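You operate a simulated robot arm through the tools that you are given. There is no shell and no other tool. Be economical: measure what you need, move in short steps, check, and stop when the job is done.

You are at the controls of a simulated robot arm. One attempt, no reset.

JOB
Grease the bare stretch of bed 1's rail A, then roll the carriage over it.
Fine: use the grease brush and tin, its lid raised about upright or more; brush back in its spot, tin shut, carriage left at mark 2. Set down upright: grease brush. A coat counts when it lies all over at full strength: go over it till it gets no stronger.

Only the result counts: the job must be done as asked and must still hold three seconds after the hand-in. Knocking over, shifting, dropping, spilling or breaking anything else fails it. Lids that push on must go on centred and level and be pressed home; caps that screw on are set level and turned clockwise until they are tight.

ROBOT AND FRAMES
A 7-joint arm with a two-finger parallel gripper on a trunk, on a base that drives. Base frame: it is fixed to the floor where the robot stands at the start and does not move with it; the origin is under the middle of the robot, x ahead of it, y to its left, z up. Units: m, rad, N and s.
With the tool pointing down near the work surface it reaches from about 0.1 to 0.72 m from the robot's upright axis, wherever it stands. Its first joint turns from -2.897 to 2.897 rad. Places, roughly: bare stretch of the rail [-0.6, 0.7, 0.4]; carriage of bed one [-0.9, 0, 0.4]; grease tin [0.5, -0.2, 0.6]; grease tin lid [0.5, -0.2, 0.7]. Payload 3.91 kg.
The TCP is the grasp point between the finger pads, 0.03 m short of the fingertips. In the tool frame z runs along the fingers and y along their closing line. Largest opening 0.11 m; finger width 0.02, thickness 0.01; the body of the gripper, 0.048 by 0.112 m, starts 0.055 m behind the TCP.
Orientation is that of the tool frame in the base frame, as [roll, pitch, yaw] about the fixed x, y, z axes, in that order (R = Rz(yaw) Ry(pitch) Rx(roll)). With the fingers straight down and closing along the base's y, the tool's x points along the base's -x, its y along +y and its z along -z.

CONTROLS
- The arm moves only by the tool send_rows. Its argument "commands" is one flat list of numbers, 7 for each row, row after row: the turn, a rotation vector about the tool's x, y, z in rad, then the shift along the tool's x, y, z in m, then the opening, from 0 (shut) to 1 (fully open). In form: [ax, ay, az, tx, ty, tz, hand, ax, ay, az, tx, ty, tz, hand, ...]. A call has 1 to 10 rows; each row shifts and turns the commanded pose from where the row before left it, along the tool's axes as they then stand. Rows are played at 5 a second. More than 0.05 m and 0.15 rad between two rows, or a gripper value outside its range, and nothing of the call is played. Where a pose cannot be reached the arm comes as near as it can. A force on the tool above 90 N (or 10 N above the force at the start of the call, whichever is more), or a blocked arm, ends the call early, and 0.2 s more pass. Each finger travels about 0.072 m/s and halts on what it meets, pressing with about 37 N; the grip force reading is that of the motor and also rises with nothing between the fingers. The clock runs only during rows and for 0.2 s after the last one: add rows that do not move to give the fingers time. The reply holds the time, the measured pose of the TCP, the force on the tool along the base axes, the opening and the grip force, in the units named above and with some noise, with the torque about the TCP (base axes, N m) and any sound that the robot's microphone picked up, and new pictures: "views" is both (left out), scene, wrist or none.
- Cameras (640 x 400 px; columns grow to the right, rows downward): "scene" is now at [-0.0012, 0.1659, 1.0338]; the picture's right is [0.22, -0.98, 0.00], its down [-0.90, -0.20, -0.38] and it looks along [0.37, 0.08, -0.93] (base axes); focal length 214 px, centre (320, 200). "wrist" rides on the gripper at [0.072, 0.017, -0.103] in the tool frame; the picture's right is [-0.23, 0.97, 0.00], its down [-0.76, -0.18, -0.62] and it looks along [-0.61, -0.14, 0.78] (tool axes); focal length 222 px, centre (320, 200). There is no depth. A picture from a camera that has moved, and an enlarged one, comes with that camera's place and axes in the base frame and with its lens.
- raise_lower(by): slides the trunk up (or, below 0, down) by that many m; the arm and the scene camera ride with it, the base frame stays. It gives what a move gives, with no picture.
- steer(legs): drives the robot by 1 to 6 legs, each [ahead, left, turn to the left] in m, m and rad, along the robot's own axes; the way and the turn of a leg run together, so that a leg with both is an arc; at most 1.5 m and 3.142 rad a leg. The arm and the cameras ride along, it lands a little off, and it stops where it bumps. It gives what a move gives, and a new picture of the scene camera.
- turn_head(pan, tilt): turns the head with the scene camera to pan (to the left, within 2.705 rad either way) and tilt (down, from -0.506 to 1.204), counted from straight ahead of the robot. It gives what a move gives, and a new picture of the scene camera.
- enlarge(camera, box): a new picture of the part [left, top, right, bottom] of that camera's present view, enlarged. It takes no simulated time.
- finish_job(): hands the job in; it is judged then, once.

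Go step by step. Nothing tells you exact positions but the pictures and the camera data: compare them with the known pose of the tool, close in by small moves and look again before you grip or let go. The budget is 120 turns and 260 pictures, counting those below and the enlarged ones. Unless the task says otherwise, let go and move clear before handing in, and close with one line.

The tools are called after "Request:" by a JSON object that holds its "api" and its "payload". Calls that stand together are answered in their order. send_rows: Moves the arm, as the interface text tells. Its arguments: {"type":"object","properties":{"commands":{"type":"array"},"views":{"type":"string","enum":["both","scene","wrist","none"]}},"required":["commands"]} The other tools are called the same way: raise_lower (by) slides the trunk up or down; steer (legs) drives the base; turn_head (pan, tilt) turns the head that bears the scene camera; enlarge (camera, box) takes an enlarged picture of a part of a camera's view; finish_job () hands the job in.

At the start:

```text
clock: 0.0
position: [-0.0897, 0.4413, 0.8829]
tcp_rot: [3.141, 0.001, 3.141]
ft_force: [0.4, 0.2, 0.0]
ft_torque: [0.0, -0.01, -0.01]
gripper_width: 0.1098
finger_force: 0.1
trunk travel left (down, up): [-0.138, 0.052]
robot x, y, heading: [0.0004, 0.0029, -0.0]
head pan, tilt: [0.234, 1.201]
```

scene: 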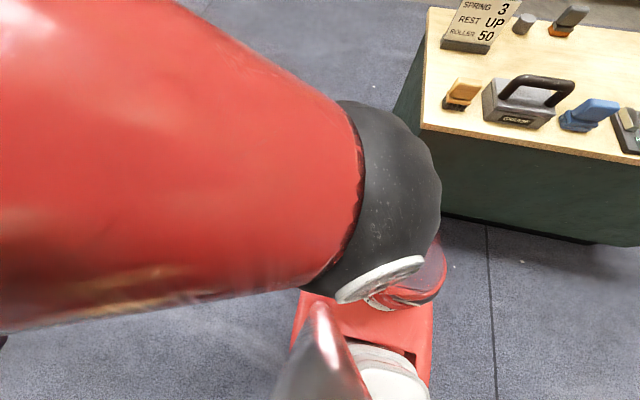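
wrist: 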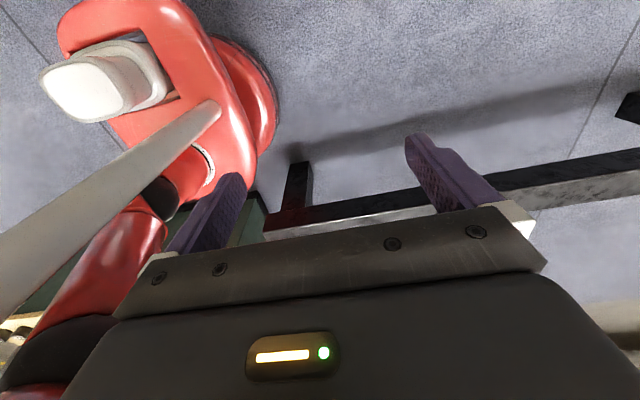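

I see a table ahead-right with a grease tin (dark handle lid) and several brushes, plus a sign. I'll look around first.

Request:
{"api": "turn_head", "payload": {"pan": -0.4, "tilt": 0.8}}

Request:
{"api": "turn_head", "payload": {"pan": 2.3, "tilt": 0.7}}

Request:
{"api": "turn_head", "payload": {"pan": -2.6, "tilt": 0.7}}

```text
clock: 1.0
position: [-0.0862, 0.4446, 0.8798]
tcp_rot: [-3.136, -0.002, 3.134]
ft_force: [-0.3, 1.7, 0.0]
ft_torque: [0.0, -0.02, 0.01]
gripper_width: 0.11
finger_force: 0.2
trunk travel left (down, up): [-0.138, 0.052]
robot x, y, heading: [-0.0002, -0.0026, -0.004]
head pan, tilt: [-0.4, 0.799]
camera scene: at [0.0183, 0.1458, 1.053], right [-0.1, -0.99, 0.0], down [-0.78, 0.08, -0.62], along [0.62, -0.06, -0.78], focal length 214 px, centre (320, 200)
```

scene: 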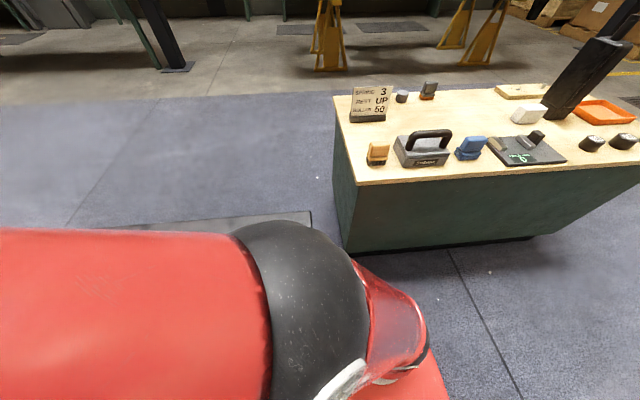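

```text
clock: 3.4
position: [-0.0899, 0.4415, 0.8819]
tcp_rot: [-3.141, 0.002, 3.141]
ft_force: [0.2, 0.4, -0.8]
ft_torque: [-0.01, -0.02, -0.03]
gripper_width: 0.1102
finger_force: 0.1
trunk travel left (down, up): [-0.138, 0.052]
robot x, y, heading: [0.0006, 0.0024, -0.001]
head pan, tilt: [2.3, 0.7]
camera scene: at [-0.1136, 0.2167, 1.0688], right [0.75, 0.67, 0.0], down [0.43, -0.48, -0.76], along [-0.51, 0.57, -0.64], focal length 214 px, centre (320, 200)
```

scene: 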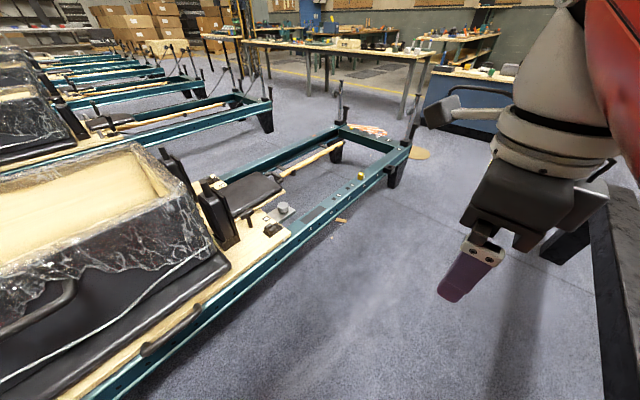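

```text
clock: 7.3
position: [-0.091, 0.4408, 0.8818]
tcp_rot: [3.141, 0.001, -3.14]
ft_force: [0.1, -0.5, -0.1]
ft_torque: [-0.03, -0.01, -0.04]
gripper_width: 0.1097
finger_force: 0.1
trunk travel left (down, up): [-0.138, 0.052]
robot x, y, heading: [0.0005, -0.0012, -0.002]
head pan, tilt: [-2.601, 0.7]
camera scene: at [-0.1298, 0.1096, 1.0689], right [-0.52, 0.86, 0.0], down [0.55, 0.33, -0.77], along [-0.66, -0.39, -0.64], focal length 214 px, centre (320, 200)
```

scene: 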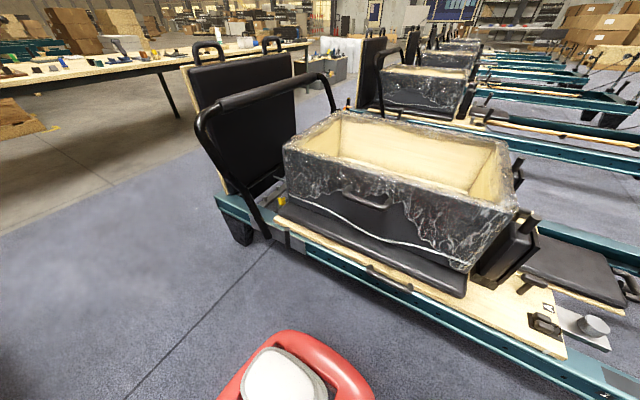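

The bed lies behind me along y, with the carriage to the back-left. I'll enlarge the details of rails, marks and table.

Request:
{"api": "turn_head", "payload": {"pan": 2.6, "tilt": 0.7}}

Request:
{"api": "enlarge", "payload": {"camera": "scene", "box": [320, 60, 640, 260]}}

Request:
{"api": "turn_head", "payload": {"pan": 2.0, "tilt": 0.7}}

Request:
{"api": "enlarge", "payload": {"camera": "scene", "box": [0, 100, 320, 300]}}

Request:
{"api": "turn_head", "payload": {"pan": -0.4, "tilt": 0.8}}

Request:
{"api": "enlarge", "payload": {"camera": "scene", "box": [330, 70, 490, 170]}}

Request:
{"api": "enlarge", "payload": {"camera": "scene", "box": [480, 70, 640, 170]}}

```text
clock: 11.4
position: [-0.0908, 0.4406, 0.8819]
tcp_rot: [3.141, 0.0, 3.14]
ft_force: [-1.0, 1.3, 0.2]
ft_torque: [-0.01, 0.0, 0.0]
gripper_width: 0.1099
finger_force: 0.0
trunk travel left (down, up): [-0.138, 0.052]
robot x, y, heading: [-0.0021, -0.0011, 0.003]
head pan, tilt: [2.601, 0.7]
camera scene: at [-0.1298, 0.1972, 1.0688], right [0.52, 0.86, 0.0], down [0.55, -0.33, -0.76], along [-0.66, 0.39, -0.64], focal length 214 px, centre (320, 200)
```

scene: 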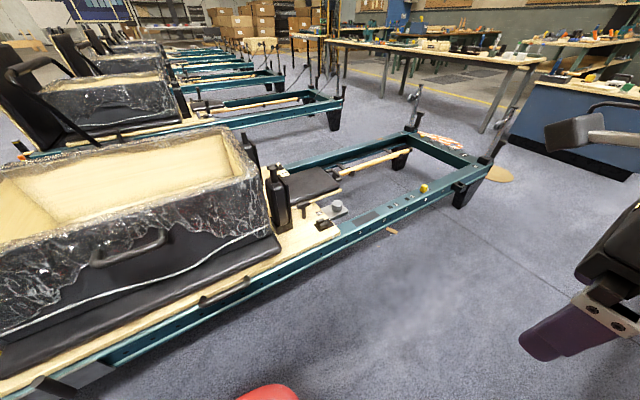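

```text
2.00 times, centred on (480, 160) of scene
camera zoom: at [-0.1298, 0.1972, 1.0688], right [0.52, 0.86, 0.0], down [0.55, -0.33, -0.76], along [-0.66, 0.39, -0.64], focal length 429 px, centre (0, 280)
```

zoom: 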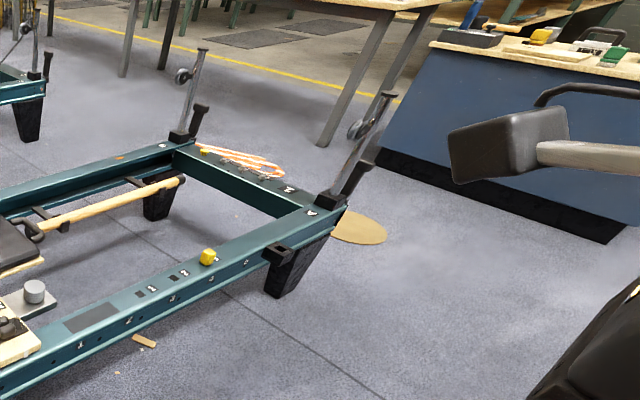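

```text
clock: 12.4
position: [-0.0912, 0.442, 0.8819]
tcp_rot: [-3.141, 0.0, 3.14]
ft_force: [0.0, 0.9, -0.9]
ft_torque: [-0.01, -0.01, 0.0]
gripper_width: 0.11
finger_force: 0.0
trunk travel left (down, up): [-0.138, 0.052]
robot x, y, heading: [0.0027, -0.0006, -0.003]
head pan, tilt: [2.0, 0.7]
camera scene: at [-0.0924, 0.2306, 1.0688], right [0.91, 0.42, 0.0], down [0.27, -0.59, -0.76], along [-0.32, 0.7, -0.64], focal length 214 px, centre (320, 200)
```

scene: 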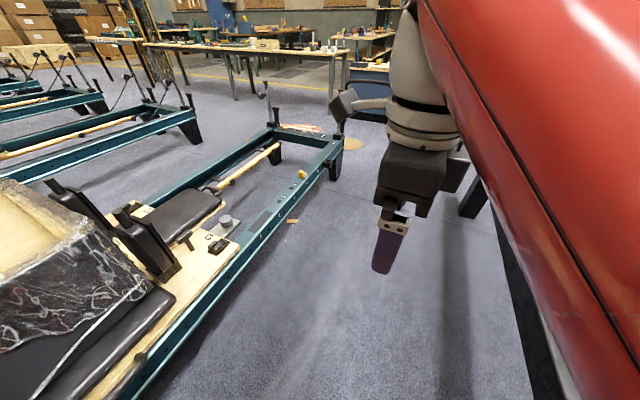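

```text
2.00 times, centred on (160, 200) of scene
camera zoom: at [-0.0924, 0.2306, 1.0688], right [0.91, 0.42, 0.0], down [0.27, -0.59, -0.76], along [-0.32, 0.7, -0.64], focal length 429 px, centre (640, 200)
```

zoom: 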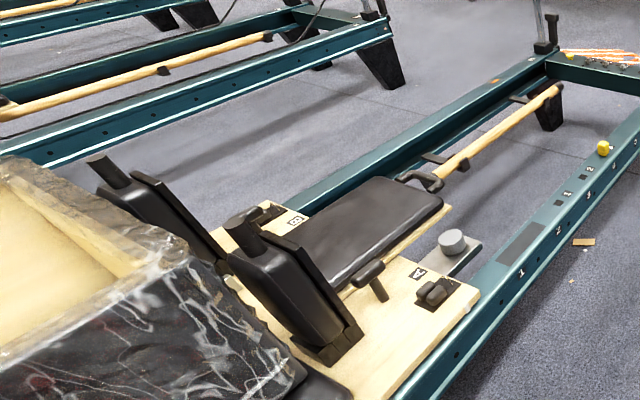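

```text
clock: 14.6
position: [-0.0903, 0.4416, 0.8822]
tcp_rot: [-3.141, -0.001, 3.141]
ft_force: [-0.8, 1.0, 0.6]
ft_torque: [0.0, 0.03, 0.01]
gripper_width: 0.11
finger_force: 0.0
trunk travel left (down, up): [-0.138, 0.052]
robot x, y, heading: [-0.0025, 0.0016, 0.002]
head pan, tilt: [-0.4, 0.799]
camera scene: at [0.0174, 0.122, 1.0606], right [-0.39, -0.92, 0.0], down [-0.66, 0.28, -0.7], along [0.64, -0.27, -0.72], focal length 214 px, centre (320, 200)
```

scene: 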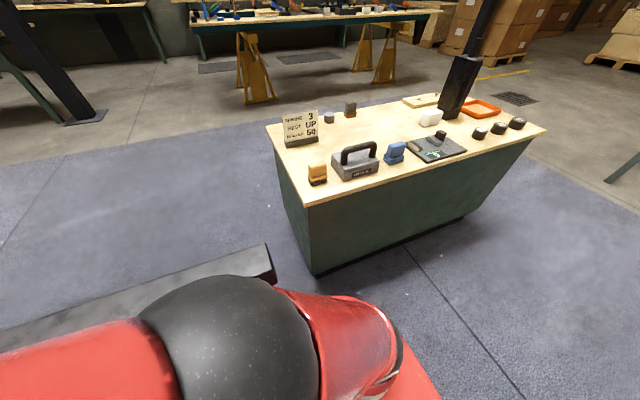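

```text
4.00 times, centred on (410, 120) of scene
camera zoom: at [0.0174, 0.122, 1.0606], right [-0.39, -0.92, 0.0], down [-0.66, 0.28, -0.7], along [0.64, -0.27, -0.72], focal length 858 px, centre (-40, 520)
```

zoom: 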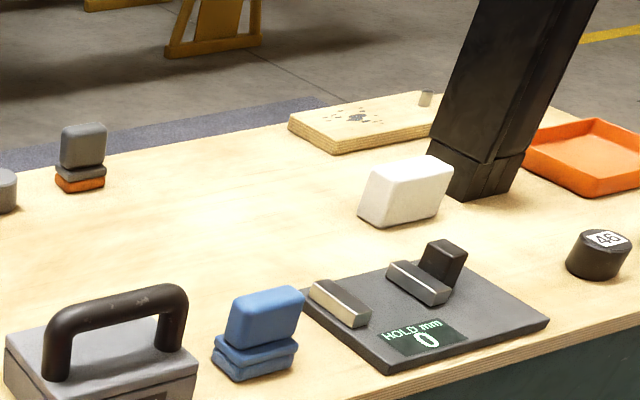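

```text
4.00 times, centred on (560, 120) of scene
camera zoom: at [0.0174, 0.122, 1.0606], right [-0.39, -0.92, 0.0], down [-0.66, 0.28, -0.7], along [0.64, -0.27, -0.72], focal length 858 px, centre (-640, 520)
```

zoom: 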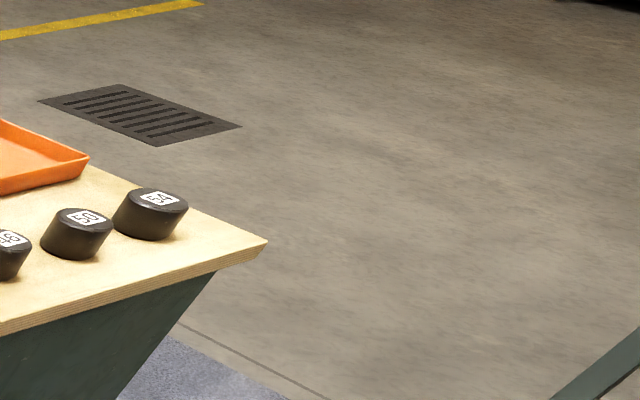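

Request:
{"api": "enlarge", "payload": {"camera": "scene", "box": [272, 90, 432, 190]}}

Request:
{"api": "turn_head", "payload": {"pan": -0.5, "tilt": 1.0}}

Request:
{"api": "enlarge", "payload": {"camera": "scene", "box": [250, 20, 410, 120]}}

```text
4.00 times, centred on (352, 140) of scene
camera zoom: at [0.0174, 0.122, 1.0606], right [-0.39, -0.92, 0.0], down [-0.66, 0.28, -0.7], along [0.64, -0.27, -0.72], focal length 858 px, centre (192, 440)
```

zoom: 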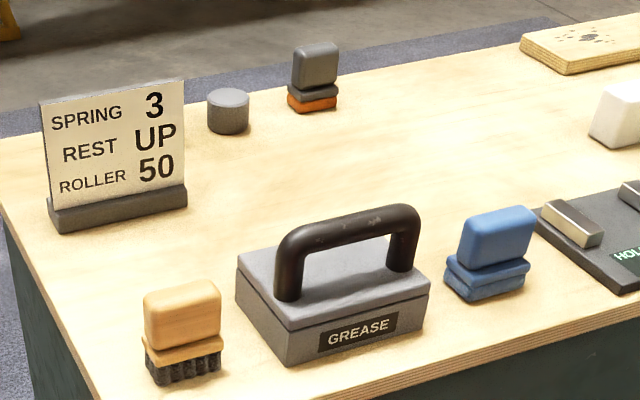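

```text
clock: 15.3
position: [-0.0893, 0.4397, 0.8824]
tcp_rot: [3.141, -0.001, 3.141]
ft_force: [-0.7, -0.5, 0.1]
ft_torque: [0.03, -0.01, 0.0]
gripper_width: 0.1102
finger_force: 0.0
trunk travel left (down, up): [-0.138, 0.052]
robot x, y, heading: [-0.0005, 0.0022, 0.002]
head pan, tilt: [-0.499, 1.0]
camera scene: at [0.0042, 0.12, 1.0455], right [-0.48, -0.88, 0.0], down [-0.74, 0.4, -0.54], along [0.47, -0.26, -0.84], focal length 214 px, centre (320, 200)
```

scene: 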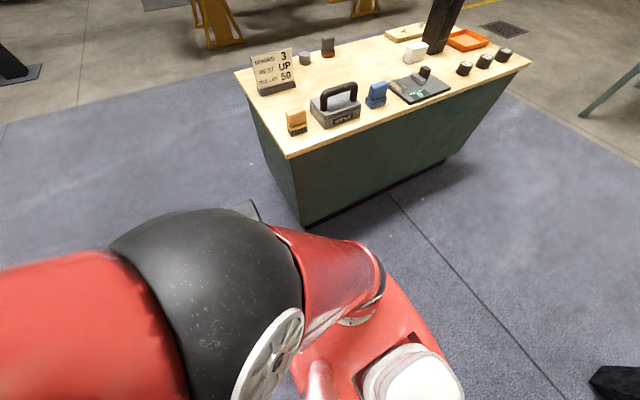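

```text
4.00 times, centred on (330, 70) of scene
camera zoom: at [0.0042, 0.12, 1.0455], right [-0.48, -0.88, 0.0], down [-0.74, 0.4, -0.54], along [0.47, -0.26, -0.84], focal length 858 px, centre (280, 720)
```

zoom: 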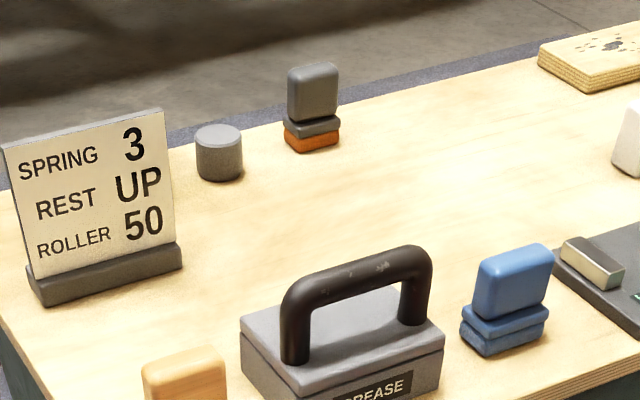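

The wooden bristle brush stands beside the GREASE tin, roughly (0.52, -0.09), with the tin around (0.53, -0.24); bed and carriage are behind me. I swing the arm round to above the table at safe height, turning the fingers to close along x.

Request:
{"api": "send_rows", "payload": {"commands": [0, 0, 0.0785, -0.0461, 0.0094, 0, 1, 0, 0, 0.0785, -0.0463, 0.0081, 0, 1, 0, 0, 0.0785, -0.0465, 0.0069, 0, 1, 0, 0, 0.0785, -0.0467, 0.0057, 0, 1, 0, 0, 0.0785, -0.0468, 0.0045, 0, 1, 0, 0, 0.0785, -0.0469, 0.0033, 0, 1, 0, 0, 0.0785, -0.047, 0.002, 0, 1, 0, 0, 0.0785, -0.047, 0.001, 0, 1, 0, 0, 0.0785, -0.047, 0, 0, 1, 0, 0, 0.0785, -0.047, -0.0016, 0, 1], "views": "none"}}

Request:
{"api": "send_rows", "payload": {"commands": [0, 0, 0.0785, -0.0469, -0.003, 0, 1, 0, 0, 0.0785, -0.0469, -0.004, 0, 1, 0, 0, 0.0785, -0.0468, -0.005, 0, 1, 0, 0, 0.0785, -0.0466, -0.0065, 0, 1, 0, 0, 0.0785, -0.0464, -0.0077, 0, 1, 0, 0, 0.0785, -0.0462, -0.009, 0, 1, 0, 0, 0.0785, -0.046, -0.01, 0, 1, 0, 0, 0.0785, -0.0457, -0.011, 0, 1, 0, 0, 0.0785, -0.0454, -0.0123, 0, 1, 0, 0, 0.0785, -0.045, -0.0137, 0, 1]}}

```text
clock: 17.5
position: [0.3427, 0.3196, 0.8809]
tcp_rot: [3.141, -0.001, 2.359]
ft_force: [0.2, 1.2, 0.6]
ft_torque: [0.0, -0.03, 0.0]
gripper_width: 0.1101
finger_force: 0.1
trunk travel left (down, up): [-0.138, 0.052]
robot x, y, heading: [0.0019, -0.0022, 0.003]
head pan, tilt: [-0.499, 1.0]
```

```text
clock: 19.7
position: [0.4569, -0.1154, 0.8803]
tcp_rot: [-3.141, -0.002, 1.569]
ft_force: [-0.3, -0.3, 0.0]
ft_torque: [-0.05, 0.04, 0.02]
gripper_width: 0.1102
finger_force: 0.1
trunk travel left (down, up): [-0.138, 0.052]
robot x, y, heading: [0.0011, 0.0039, -0.001]
head pan, tilt: [-0.499, 1.0]
camera scene: at [0.0044, 0.1201, 1.0455], right [-0.48, -0.88, 0.0], down [-0.74, 0.4, -0.54], along [0.47, -0.26, -0.84], focal length 214 px, centre (320, 200)
camera wrist: at [0.4726, -0.043, 0.9836], right [0.97, -0.23, 0.0], down [-0.18, -0.76, 0.62], along [-0.14, -0.61, -0.78], focal length 222 px, centre (320, 200)
```

scene: 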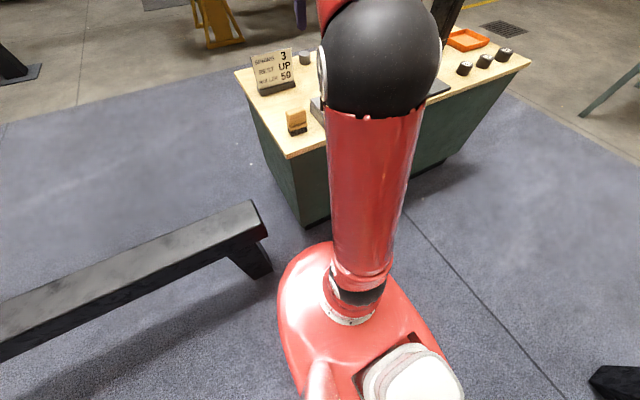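
wrist: 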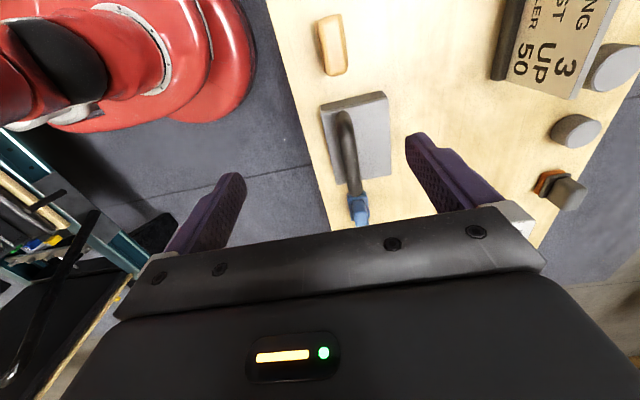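

Request:
{"api": "enlarge", "payload": {"camera": "wrist", "box": [280, 0, 440, 100]}}

Request:
{"api": "enlarge", "payload": {"camera": "wrist", "box": [280, 80, 440, 180]}}

```text
4.00 times, centred on (360, 50) of wrist
camera zoom: at [0.4726, -0.043, 0.9836], right [0.97, -0.23, 0.0], down [-0.18, -0.76, 0.62], along [-0.14, -0.61, -0.78], focal length 888 px, centre (160, 800)
```

zoom: 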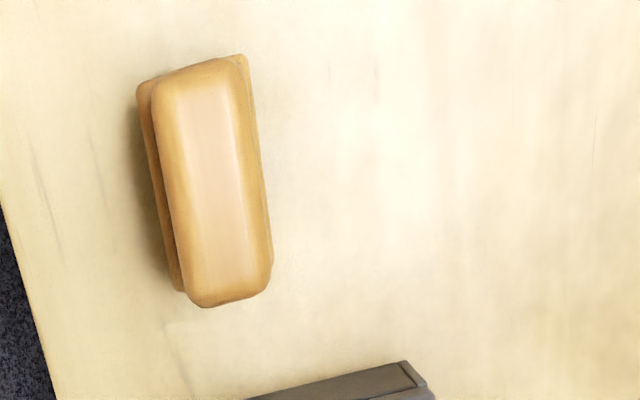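

```text
4.00 times, centred on (360, 130) of wrist
camera zoom: at [0.4726, -0.043, 0.9836], right [0.97, -0.23, 0.0], down [-0.18, -0.76, 0.62], along [-0.14, -0.61, -0.78], focal length 888 px, centre (160, 480)
```

zoom: 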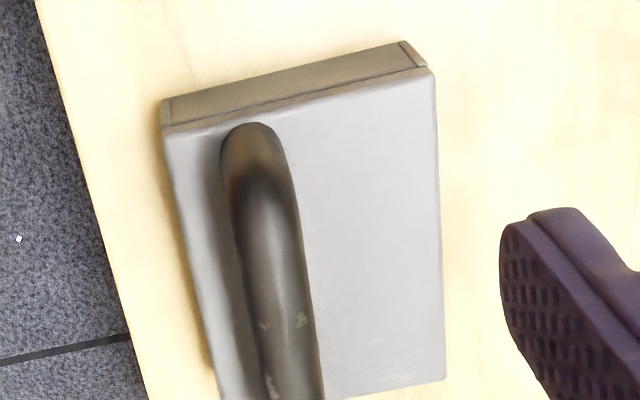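

Brush at about (0.484, -0.066), top z≈0.707; tin x 0.453–0.545, y -0.14…-0.267, its handle bar near the front edge, so the hinge should be at the back. I move over the bar for a closer look.

Request:
{"api": "send_rows", "payload": {"commands": [0, 0, 0, -0.03, 0.007, 0.02, 1, 0, 0, 0, -0.03, 0.007, 0.02, 1, 0, 0, 0, -0.029, 0.008, 0.02, 0.6, 0, 0, 0, 0, 0, 0, 0.6]}}

Request:
{"api": "enlarge", "payload": {"camera": "wrist", "box": [180, 80, 500, 280]}}

```text
clock: 20.7
position: [0.4802, -0.208, 0.8217]
tcp_rot: [-3.14, 0.002, 1.57]
ft_force: [-0.6, 0.0, -0.3]
ft_torque: [0.02, -0.01, 0.01]
gripper_width: 0.0657
finger_force: 0.1
trunk travel left (down, up): [-0.138, 0.052]
robot x, y, heading: [0.0007, -0.0005, -0.002]
head pan, tilt: [-0.499, 1.0]
camera scene: at [0.0043, 0.1198, 1.0455], right [-0.48, -0.88, 0.0], down [-0.74, 0.4, -0.54], along [0.47, -0.26, -0.84], focal length 214 px, centre (320, 200)
camera wrist: at [0.4957, -0.1343, 0.9251], right [0.97, -0.23, 0.0], down [-0.18, -0.76, 0.62], along [-0.14, -0.61, -0.78], focal length 222 px, centre (320, 200)
```

scene: 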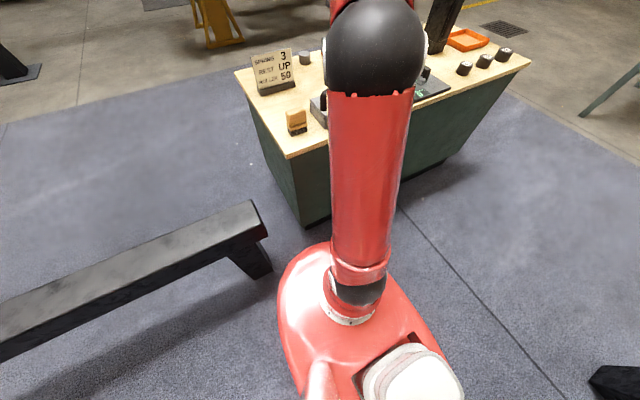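
wrist: 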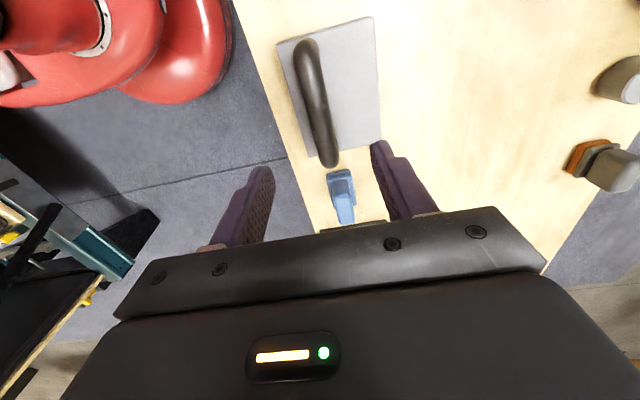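

```text
2.00 times, centred on (340, 180) of wrist
camera zoom: at [0.4957, -0.1343, 0.9251], right [0.97, -0.23, 0.0], down [-0.18, -0.76, 0.62], along [-0.14, -0.61, -0.78], focal length 444 px, centre (280, 240)
```

zoom: 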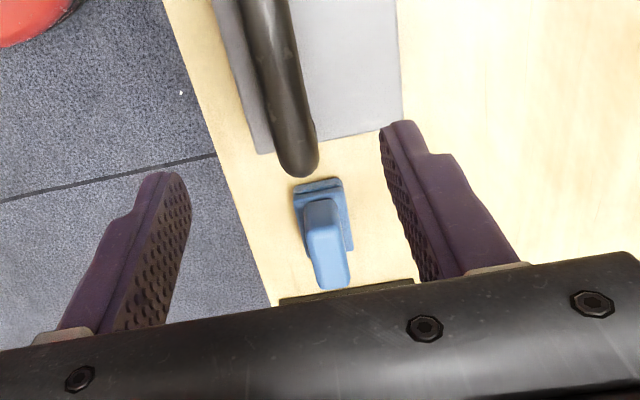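

The bar's top sits near z≈0.71, centred x≈0.480, y≈-0.203. I descend round it and pinch it.

Request:
{"api": "send_rows", "payload": {"commands": [0, 0, 0, 0.005, 0, 0.035, 0.6, 0, 0, 0, 0, 0, 0.04, 0.6, 0, 0, 0, 0, 0, 0.036, 0.6, 0, 0, 0, 0, 0, 0, 0.6]}}

Request:
{"api": "enlarge", "payload": {"camera": "wrist", "box": [180, 80, 500, 280]}}

Request:
{"api": "enlarge", "payload": {"camera": "scene", "box": [250, 40, 410, 140]}}

```text
clock: 21.7
position: [0.4802, -0.1995, 0.7098]
tcp_rot: [3.141, -0.002, 1.571]
ft_force: [0.1, -0.6, -0.1]
ft_torque: [-0.01, -0.01, 0.01]
gripper_width: 0.066
finger_force: 0.0
trunk travel left (down, up): [-0.138, 0.052]
robot x, y, heading: [-0.0025, -0.0015, -0.004]
head pan, tilt: [-0.499, 1.0]
camera scene: at [0.0044, 0.1198, 1.0455], right [-0.48, -0.88, 0.0], down [-0.74, 0.4, -0.54], along [0.47, -0.26, -0.84], focal length 214 px, centre (320, 200)
camera wrist: at [0.4972, -0.1266, 0.8127], right [0.97, -0.23, 0.0], down [-0.18, -0.76, 0.62], along [-0.14, -0.61, -0.78], focal length 222 px, centre (320, 200)
```

scene: 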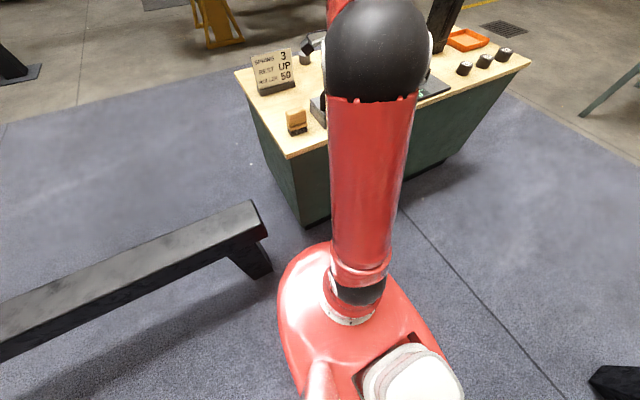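
wrist: 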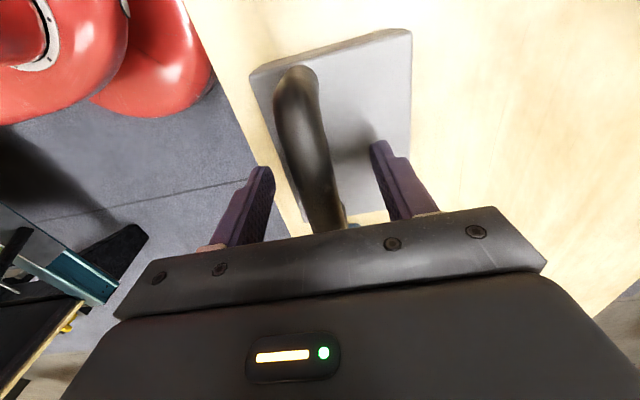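

```text
2.00 times, centred on (340, 180) of wrist
camera zoom: at [0.4972, -0.1266, 0.8127], right [0.97, -0.23, 0.0], down [-0.18, -0.76, 0.62], along [-0.14, -0.61, -0.78], focal length 444 px, centre (280, 240)
```

zoom: 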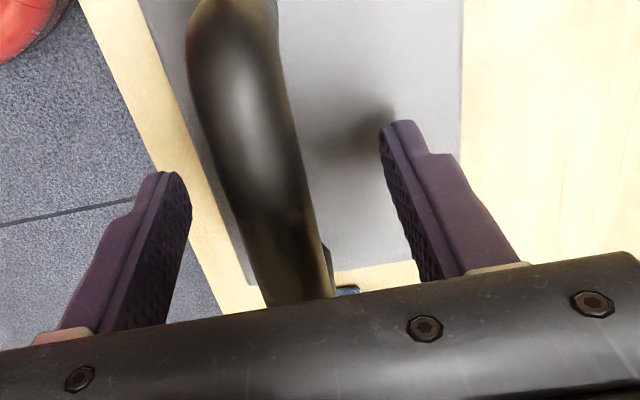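

```text
4.00 times, centred on (330, 90) of scene
camera zoom: at [0.0044, 0.1198, 1.0455], right [-0.48, -0.88, 0.0], down [-0.74, 0.4, -0.54], along [0.47, -0.26, -0.84], focal length 858 px, centre (280, 640)
```

zoom: 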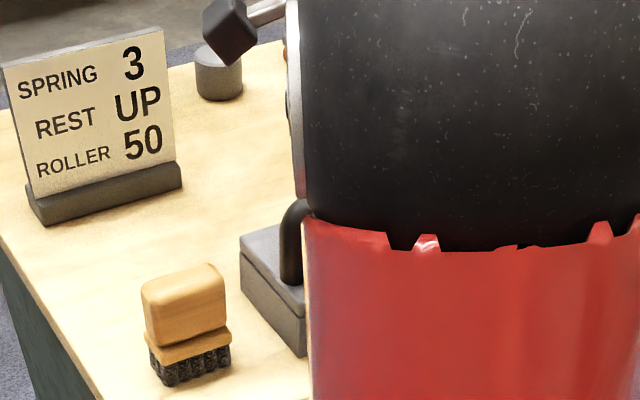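

Request:
{"api": "send_rows", "payload": {"commands": [0, 0, 0, 0, 0, 0, 0.4, 0, 0, 0, 0, 0, 0, 0.28, 0, 0, 0, 0, 0, 0, 0.28], "views": "wrist"}}

Request:
{"api": "enlarge", "payload": {"camera": "wrist", "box": [180, 80, 500, 280]}}

```text
clock: 22.5
position: [0.4807, -0.1996, 0.7089]
tcp_rot: [-3.141, 0.001, 1.57]
ft_force: [0.1, -0.6, 0.7]
ft_torque: [0.02, 0.01, -0.03]
gripper_width: 0.0309
finger_force: 0.1
trunk travel left (down, up): [-0.138, 0.052]
robot x, y, heading: [-0.0027, -0.0002, -0.001]
head pan, tilt: [-0.499, 1.0]
camera wrist: at [0.4972, -0.1267, 0.813], right [0.97, -0.23, 0.0], down [-0.18, -0.76, 0.62], along [-0.14, -0.61, -0.78], focal length 222 px, centre (320, 200)
```

wrist: 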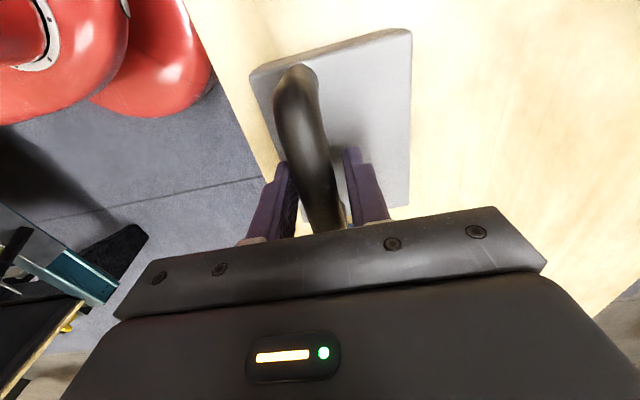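

```text
2.00 times, centred on (340, 180) of wrist
camera zoom: at [0.4972, -0.1267, 0.813], right [0.97, -0.23, 0.0], down [-0.18, -0.76, 0.62], along [-0.14, -0.61, -0.78], focal length 444 px, centre (280, 240)
```

zoom: 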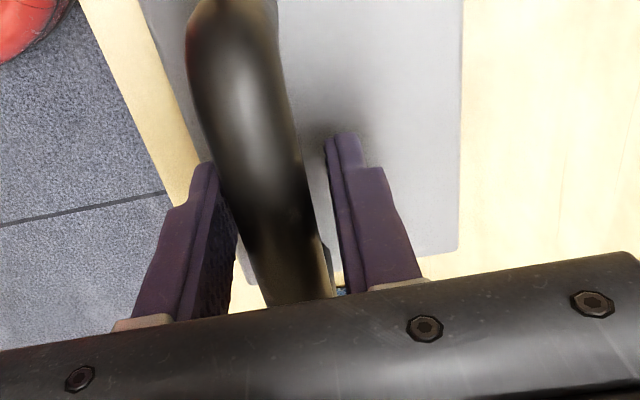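

Request:
{"api": "send_rows", "payload": {"commands": [0, 0, 0, 0, -0.002, 0, 0.22, 0, 0, 0, 0, 0, 0, 0, 0, 0, 0, 0, 0, 0, 0, 0, 0, 0, 0, 0, 0, 0], "views": "none"}}

```text
clock: 23.5
position: [0.4792, -0.1991, 0.7098]
tcp_rot: [3.14, 0.001, 1.571]
ft_force: [22.6, -5.0, 0.9]
ft_torque: [-0.54, -0.18, -0.01]
gripper_width: 0.0216
finger_force: 45.1
trunk travel left (down, up): [-0.138, 0.052]
robot x, y, heading: [0.0014, -0.0011, -0.001]
head pan, tilt: [-0.499, 1.0]
```

Request:
{"api": "send_rows", "payload": {"commands": [0, 0, 0, 0, 0.002, 0, 0, 0, 0, 0, 0, 0.0058, -0.0062, 0, 0, 0, 0, 0, 0.0064, -0.0056, 0, 0, 0, 0, 0, 0.007, -0.0049, 0, 0, 0, 0, 0, 0, 0, 0]}}

Request:
{"api": "enlarge", "payload": {"camera": "wrist", "box": [180, 0, 500, 200]}}

```text
clock: 24.7
position: [0.4957, -0.1988, 0.7277]
tcp_rot: [3.141, 0.001, 1.566]
ft_force: [-10.9, -1.2, 6.4]
ft_torque: [0.31, 0.42, -0.09]
gripper_width: 0.0215
finger_force: 44.8
trunk travel left (down, up): [-0.138, 0.052]
robot x, y, heading: [-0.001, -0.0036, -0.003]
head pan, tilt: [-0.499, 1.0]
camera scene: at [0.0033, 0.1198, 1.0457], right [-0.48, -0.88, 0.0], down [-0.74, 0.4, -0.54], along [0.47, -0.26, -0.84], focal length 214 px, centre (320, 200)
camera wrist: at [0.5131, -0.1266, 0.8315], right [0.97, -0.23, 0.0], down [-0.18, -0.76, 0.62], along [-0.14, -0.61, -0.78], focal length 222 px, centre (320, 200)
```

scene: 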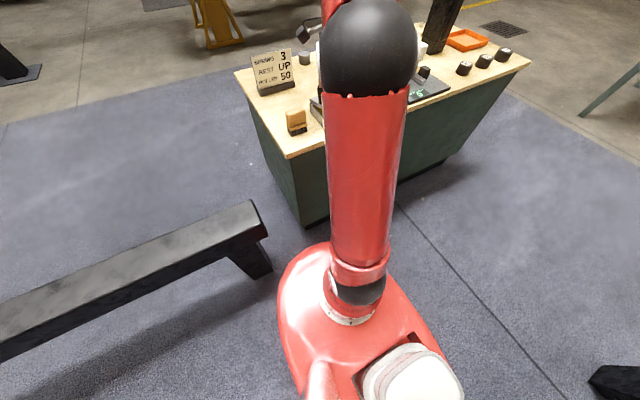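
wrist: 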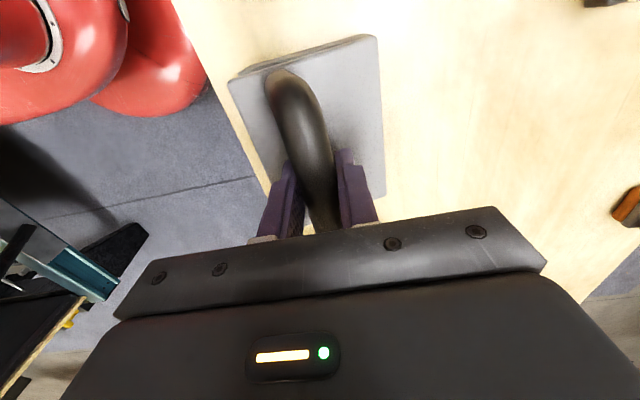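

```text
2.00 times, centred on (340, 100) of wrist
camera zoom: at [0.5131, -0.1266, 0.8315], right [0.97, -0.23, 0.0], down [-0.18, -0.76, 0.62], along [-0.14, -0.61, -0.78], focal length 444 px, centre (280, 400)
```

zoom: 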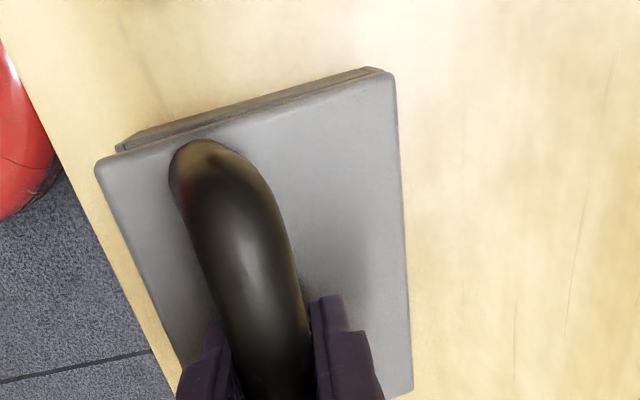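

Request:
{"api": "send_rows", "payload": {"commands": [0, 0, 0, 0, 0.0055, -0.0048, 0, 0, 0, 0, 0, 0.0067, -0.004, 0, 0, 0, 0, 0, 0.0072, -0.0031, 0, 0, 0, 0, 0, 0.0075, -0.0025, 0, 0, 0, 0, 0, 0, 0, 0], "views": "wrist"}}

```text
clock: 25.9
position: [0.5241, -0.1998, 0.7415]
tcp_rot: [3.141, 0.0, 1.568]
ft_force: [-4.2, -8.8, 4.0]
ft_torque: [-0.22, 0.2, -0.24]
gripper_width: 0.0215
finger_force: 44.6
trunk travel left (down, up): [-0.138, 0.052]
robot x, y, heading: [-0.0009, -0.0005, 0.0]
head pan, tilt: [-0.499, 1.0]
camera wrist: at [0.5403, -0.1264, 0.8453], right [0.97, -0.23, 0.0], down [-0.18, -0.76, 0.62], along [-0.14, -0.61, -0.78], focal length 222 px, centre (320, 200)
```

wrist: 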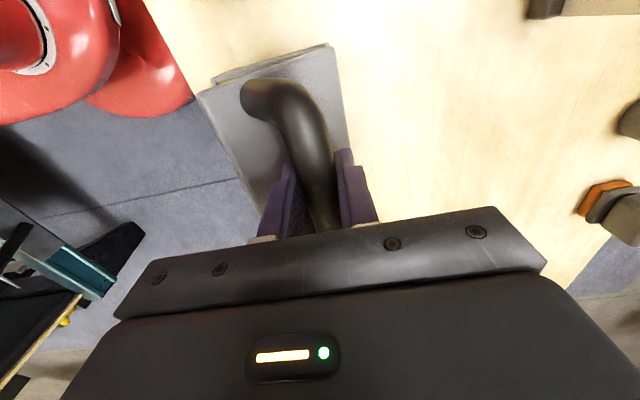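

Request:
{"api": "send_rows", "payload": {"commands": [0, 0, 0, 0, 0.0075, -0.0017, 0, 0, 0, 0, 0, 0.0078, -0.0009, 0, 0, 0, 0, 0, 0.008, 0, 0, 0, 0, 0, 0, 0.0078, 0.0007, 0, 0, 0, 0, 0, 0.0077, 0.0014, 0, 0, 0, 0, 0, 0, 0, 0], "views": "wrist"}}

```text
clock: 27.3
position: [0.5622, -0.1973, 0.7408]
tcp_rot: [3.142, -0.002, 1.57]
ft_force: [-4.2, -4.2, 0.1]
ft_torque: [-0.03, 0.28, -0.43]
gripper_width: 0.0213
finger_force: 44.8
trunk travel left (down, up): [-0.138, 0.052]
robot x, y, heading: [0.0007, -0.0003, -0.001]
head pan, tilt: [-0.499, 1.0]
camera wrist: at [0.5793, -0.1258, 0.8454], right [0.97, -0.23, 0.0], down [-0.18, -0.76, 0.62], along [-0.14, -0.61, -0.78], focal length 222 px, centre (320, 200)
```

wrist: 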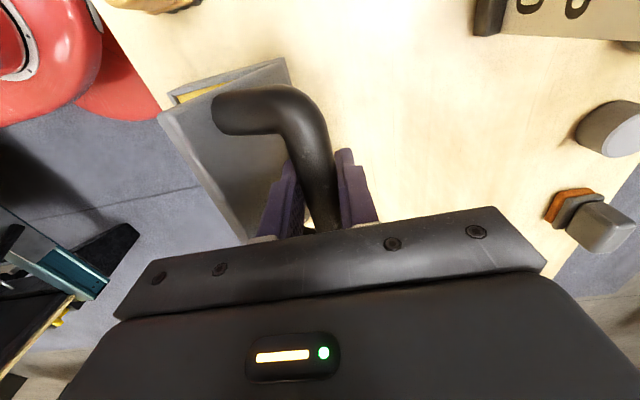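

Request:
{"api": "send_rows", "payload": {"commands": [0, 0, 0, 0, 0.0077, 0.0023, 0, 0, 0, 0, 0, 0.0073, 0.0029, 0, 0, 0, 0, 0, 0.007, 0.0037, 0, 0, 0, 0, 0, 0.0066, 0.0043, 0, 0, 0, 0, 0, 0, 0, 0], "views": "wrist"}}

```text
clock: 28.5
position: [0.5929, -0.197, 0.7289]
tcp_rot: [3.142, -0.002, 1.571]
ft_force: [-4.4, 0.4, 0.2]
ft_torque: [-0.19, 0.29, -0.47]
gripper_width: 0.0212
finger_force: 44.9
trunk travel left (down, up): [-0.138, 0.052]
robot x, y, heading: [0.0026, -0.0017, 0.002]
head pan, tilt: [-0.499, 1.0]
camera wrist: at [0.6083, -0.1256, 0.8326], right [0.97, -0.23, 0.0], down [-0.18, -0.76, 0.62], along [-0.14, -0.61, -0.78], focal length 222 px, centre (320, 200)
```

wrist: 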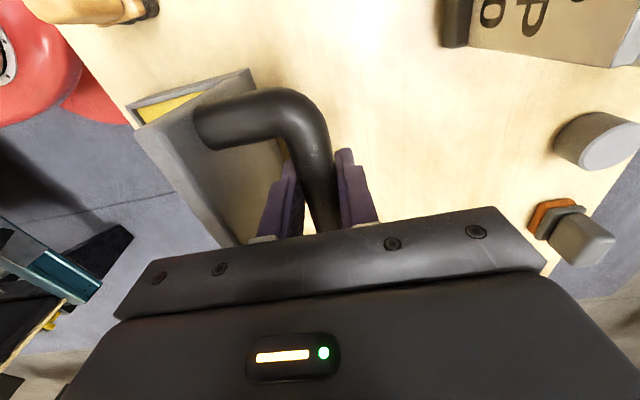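

Request:
{"api": "send_rows", "payload": {"commands": [0, 0, 0, 0, 0.0062, 0.005, 0, 0, 0, 0, 0, 0.0056, 0.0056, 0, 0, 0, 0, 0, 0, 0, 0], "views": "wrist"}}

Request:
{"api": "enlarge", "payload": {"camera": "wrist", "box": [100, 30, 420, 230]}}

```text
clock: 29.3
position: [0.6035, -0.1989, 0.7197]
tcp_rot: [-3.141, -0.002, 1.572]
ft_force: [-4.3, 2.8, 1.2]
ft_torque: [-0.18, 0.31, -0.48]
gripper_width: 0.0214
finger_force: 45.0
trunk travel left (down, up): [-0.138, 0.052]
robot x, y, heading: [-0.0019, -0.0033, -0.001]
head pan, tilt: [-0.499, 1.0]
camera wrist: at [0.6201, -0.1256, 0.8227], right [0.97, -0.23, 0.0], down [-0.18, -0.76, 0.62], along [-0.14, -0.61, -0.78], focal length 222 px, centre (320, 200)
```

wrist: 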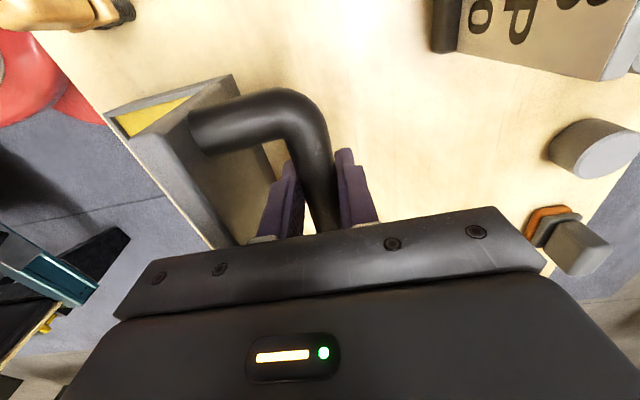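

```text
2.00 times, centred on (260, 130) of wrist
camera zoom: at [0.6201, -0.1256, 0.8227], right [0.97, -0.23, 0.0], down [-0.18, -0.76, 0.62], along [-0.14, -0.61, -0.78], focal length 444 px, centre (440, 340)
```

zoom: 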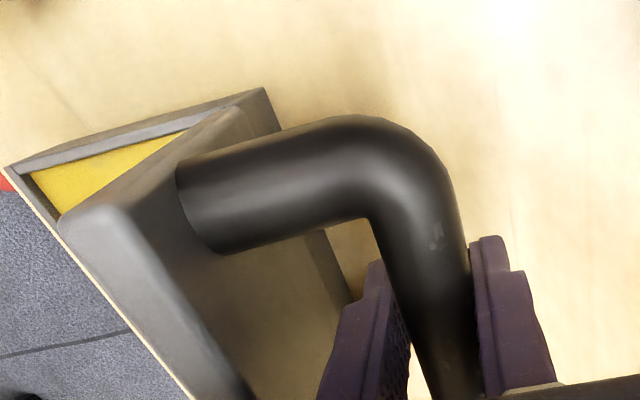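

Request:
{"api": "send_rows", "payload": {"commands": [0, 0, 0, 0, 0.0052, 0.006, 0, 0, 0, 0, 0, 0.0046, 0.0064, 0, 0, 0, 0, 0, 0.002, 0.0035, 0, 0, 0, 0, 0, 0, 0, 0], "views": "wrist"}}

Request:
{"api": "enlarge", "payload": {"camera": "wrist", "box": [100, 30, 420, 230]}}

```text
clock: 30.3
position: [0.6106, -0.1995, 0.708]
tcp_rot: [3.139, -0.001, 1.568]
ft_force: [-38.1, 7.4, 36.1]
ft_torque: [-0.04, 0.06, -0.5]
gripper_width: 0.0216
finger_force: 45.2
trunk travel left (down, up): [-0.138, 0.052]
robot x, y, heading: [-0.0002, 0.0001, 0.001]
head pan, tilt: [-0.499, 1.0]
camera wrist: at [0.6273, -0.1259, 0.8113], right [0.97, -0.23, 0.0], down [-0.18, -0.76, 0.62], along [-0.14, -0.61, -0.78], focal length 222 px, centre (320, 200)
```

wrist: 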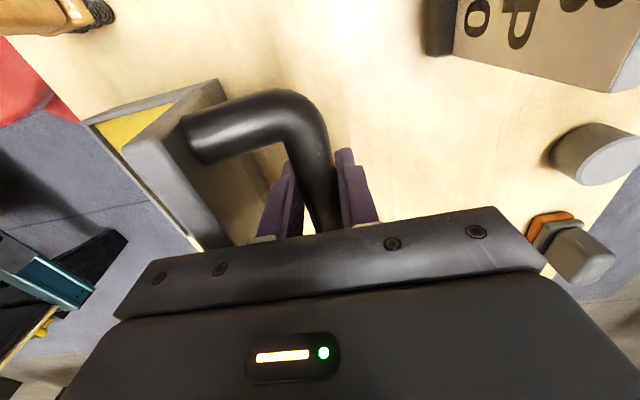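

```text
2.00 times, centred on (260, 130) of wrist
camera zoom: at [0.6273, -0.1259, 0.8113], right [0.97, -0.23, 0.0], down [-0.18, -0.76, 0.62], along [-0.14, -0.61, -0.78], focal length 444 px, centre (440, 340)
```

zoom: 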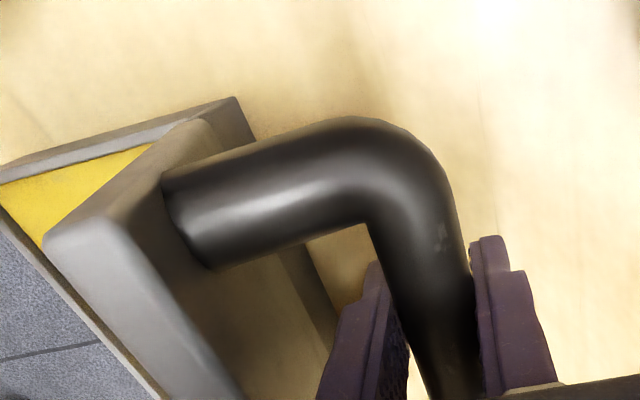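

Request:
{"api": "send_rows", "payload": {"commands": [0, 0, 0, 0, -0.002, -0.002, 0, 0, 0, 0, 0, 0, 0, 0.3, 0, 0, 0, 0, 0, 0, 0.3, 0, 0, 0, 0, 0, -0.03, 0.3, 0, 0, 0, 0, 0, -0.04, 0.3, 0, 0, 0, 0, 0, -0.04, 0.5]}}

Request:
{"api": "enlarge", "payload": {"camera": "wrist", "box": [100, 30, 420, 230]}}

```text
clock: 31.7
position: [0.6124, -0.1964, 0.7994]
tcp_rot: [3.142, 0.0, 1.571]
ft_force: [0.6, -0.3, -0.6]
ft_torque: [-0.01, -0.02, -0.02]
gripper_width: 0.0549
finger_force: 0.1
out of reach, approached as far as the arm can: row 6
trunk travel left (down, up): [-0.138, 0.052]
robot x, y, heading: [-0.0011, 0.0051, 0.003]
head pan, tilt: [-0.499, 1.0]
camera scene: at [0.0044, 0.1199, 1.0455], right [-0.48, -0.88, 0.0], down [-0.74, 0.4, -0.54], along [0.47, -0.26, -0.84], focal length 214 px, centre (320, 200)
camera wrist: at [0.6286, -0.1242, 0.9032], right [0.97, -0.23, 0.0], down [-0.18, -0.76, 0.62], along [-0.14, -0.61, -0.78], focal length 222 px, centre (320, 200)
```

scene: 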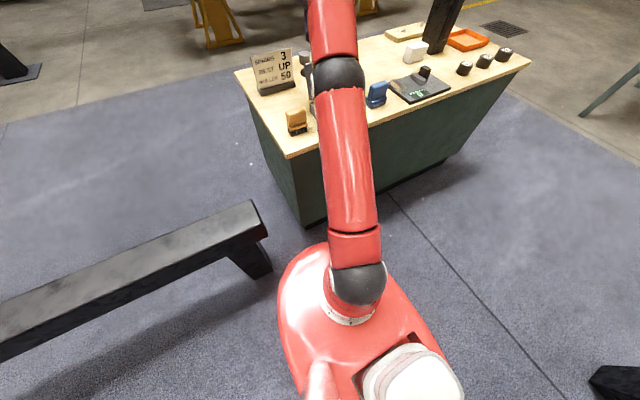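
wrist: 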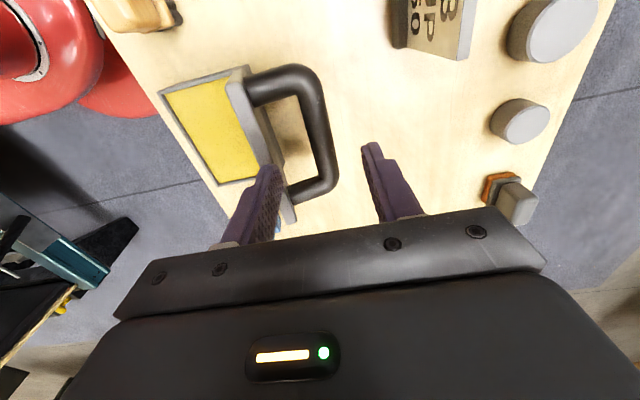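

```text
2.00 times, centred on (260, 130) of wrist
camera zoom: at [0.6286, -0.1242, 0.9032], right [0.97, -0.23, 0.0], down [-0.18, -0.76, 0.62], along [-0.14, -0.61, -0.78], focal length 444 px, centre (440, 340)
```

zoom: 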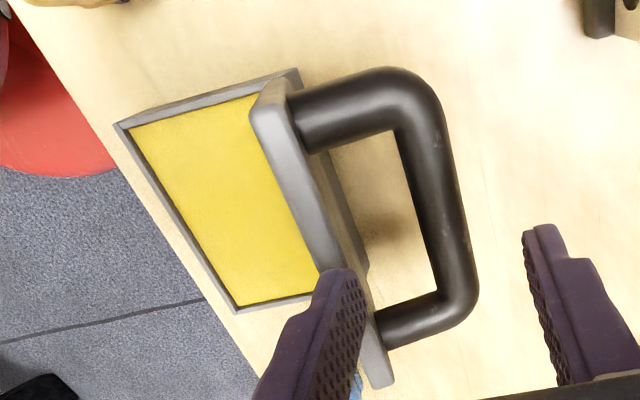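

Lid stands past upright, yellow grease visible. Now to the brush.

Request:
{"api": "send_rows", "payload": {"commands": [0, 0, 0, 0.01, -0.042, -0.005, 0.6, 0, 0, 0, 0.03, -0.036, -0.005, 0.6, 0, 0, 0, 0.04, -0.025, 0, 0.6, 0, 0, 0, 0.045, -0.02, 0, 0.6, 0, 0, 0, 0.005, -0.005, 0, 0.6, 0, 0, 0, 0, 0, 0, 0.6]}}

Request:
{"api": "enlarge", "payload": {"camera": "wrist", "box": [200, 0, 440, 150]}}

Request:
{"api": "enlarge", "payload": {"camera": "scene", "box": [250, 40, 410, 140]}}

```text
clock: 33.1
position: [0.4823, -0.0677, 0.8107]
tcp_rot: [3.141, 0.0, 1.571]
ft_force: [-0.9, -0.2, -0.4]
ft_torque: [0.0, 0.01, -0.02]
gripper_width: 0.0659
finger_force: 0.1
trunk travel left (down, up): [-0.138, 0.052]
robot x, y, heading: [-0.0003, 0.0027, 0.001]
head pan, tilt: [-0.499, 1.0]
camera scene: at [0.0044, 0.1198, 1.0455], right [-0.48, -0.88, 0.0], down [-0.74, 0.4, -0.54], along [0.47, -0.26, -0.84], focal length 214 px, centre (320, 200)
camera wrist: at [0.4988, 0.0051, 0.9144], right [0.97, -0.23, 0.0], down [-0.18, -0.76, 0.62], along [-0.14, -0.61, -0.78], focal length 222 px, centre (320, 200)
```

scene: 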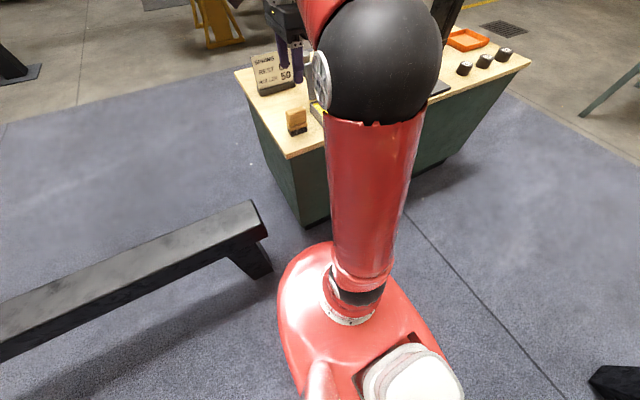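
wrist: 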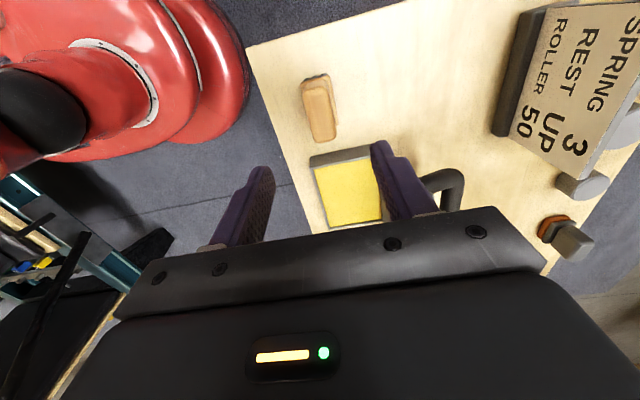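

```text
2.67 times, centred on (320, 75) of wrist
camera zoom: at [0.4988, 0.0051, 0.9144], right [0.97, -0.23, 0.0], down [-0.18, -0.76, 0.62], along [-0.14, -0.61, -0.78], focal length 592 px, centre (320, 533)
```

zoom: 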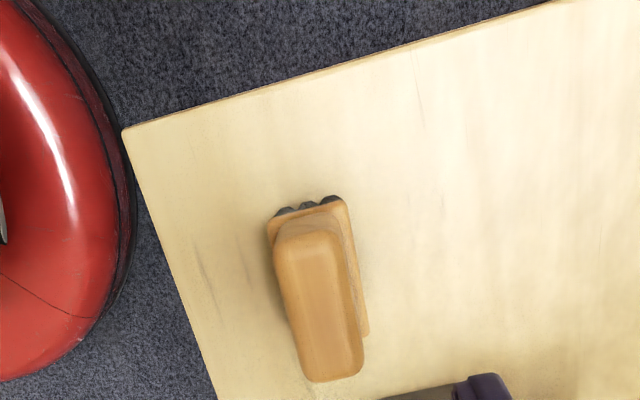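

```text
4.00 times, centred on (330, 90) of scene
camera zoom: at [0.0044, 0.1198, 1.0455], right [-0.48, -0.88, 0.0], down [-0.74, 0.4, -0.54], along [0.47, -0.26, -0.84], focal length 858 px, centre (280, 640)
```

zoom: 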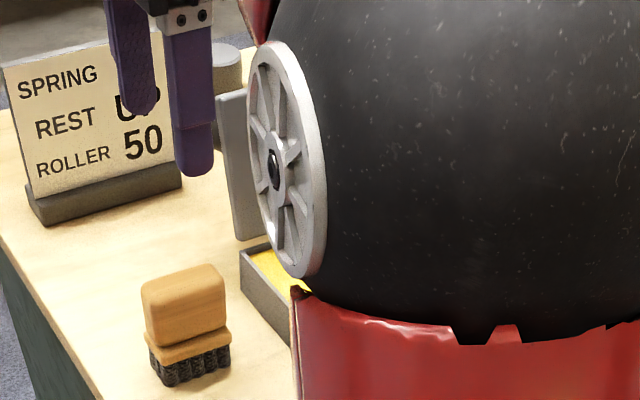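

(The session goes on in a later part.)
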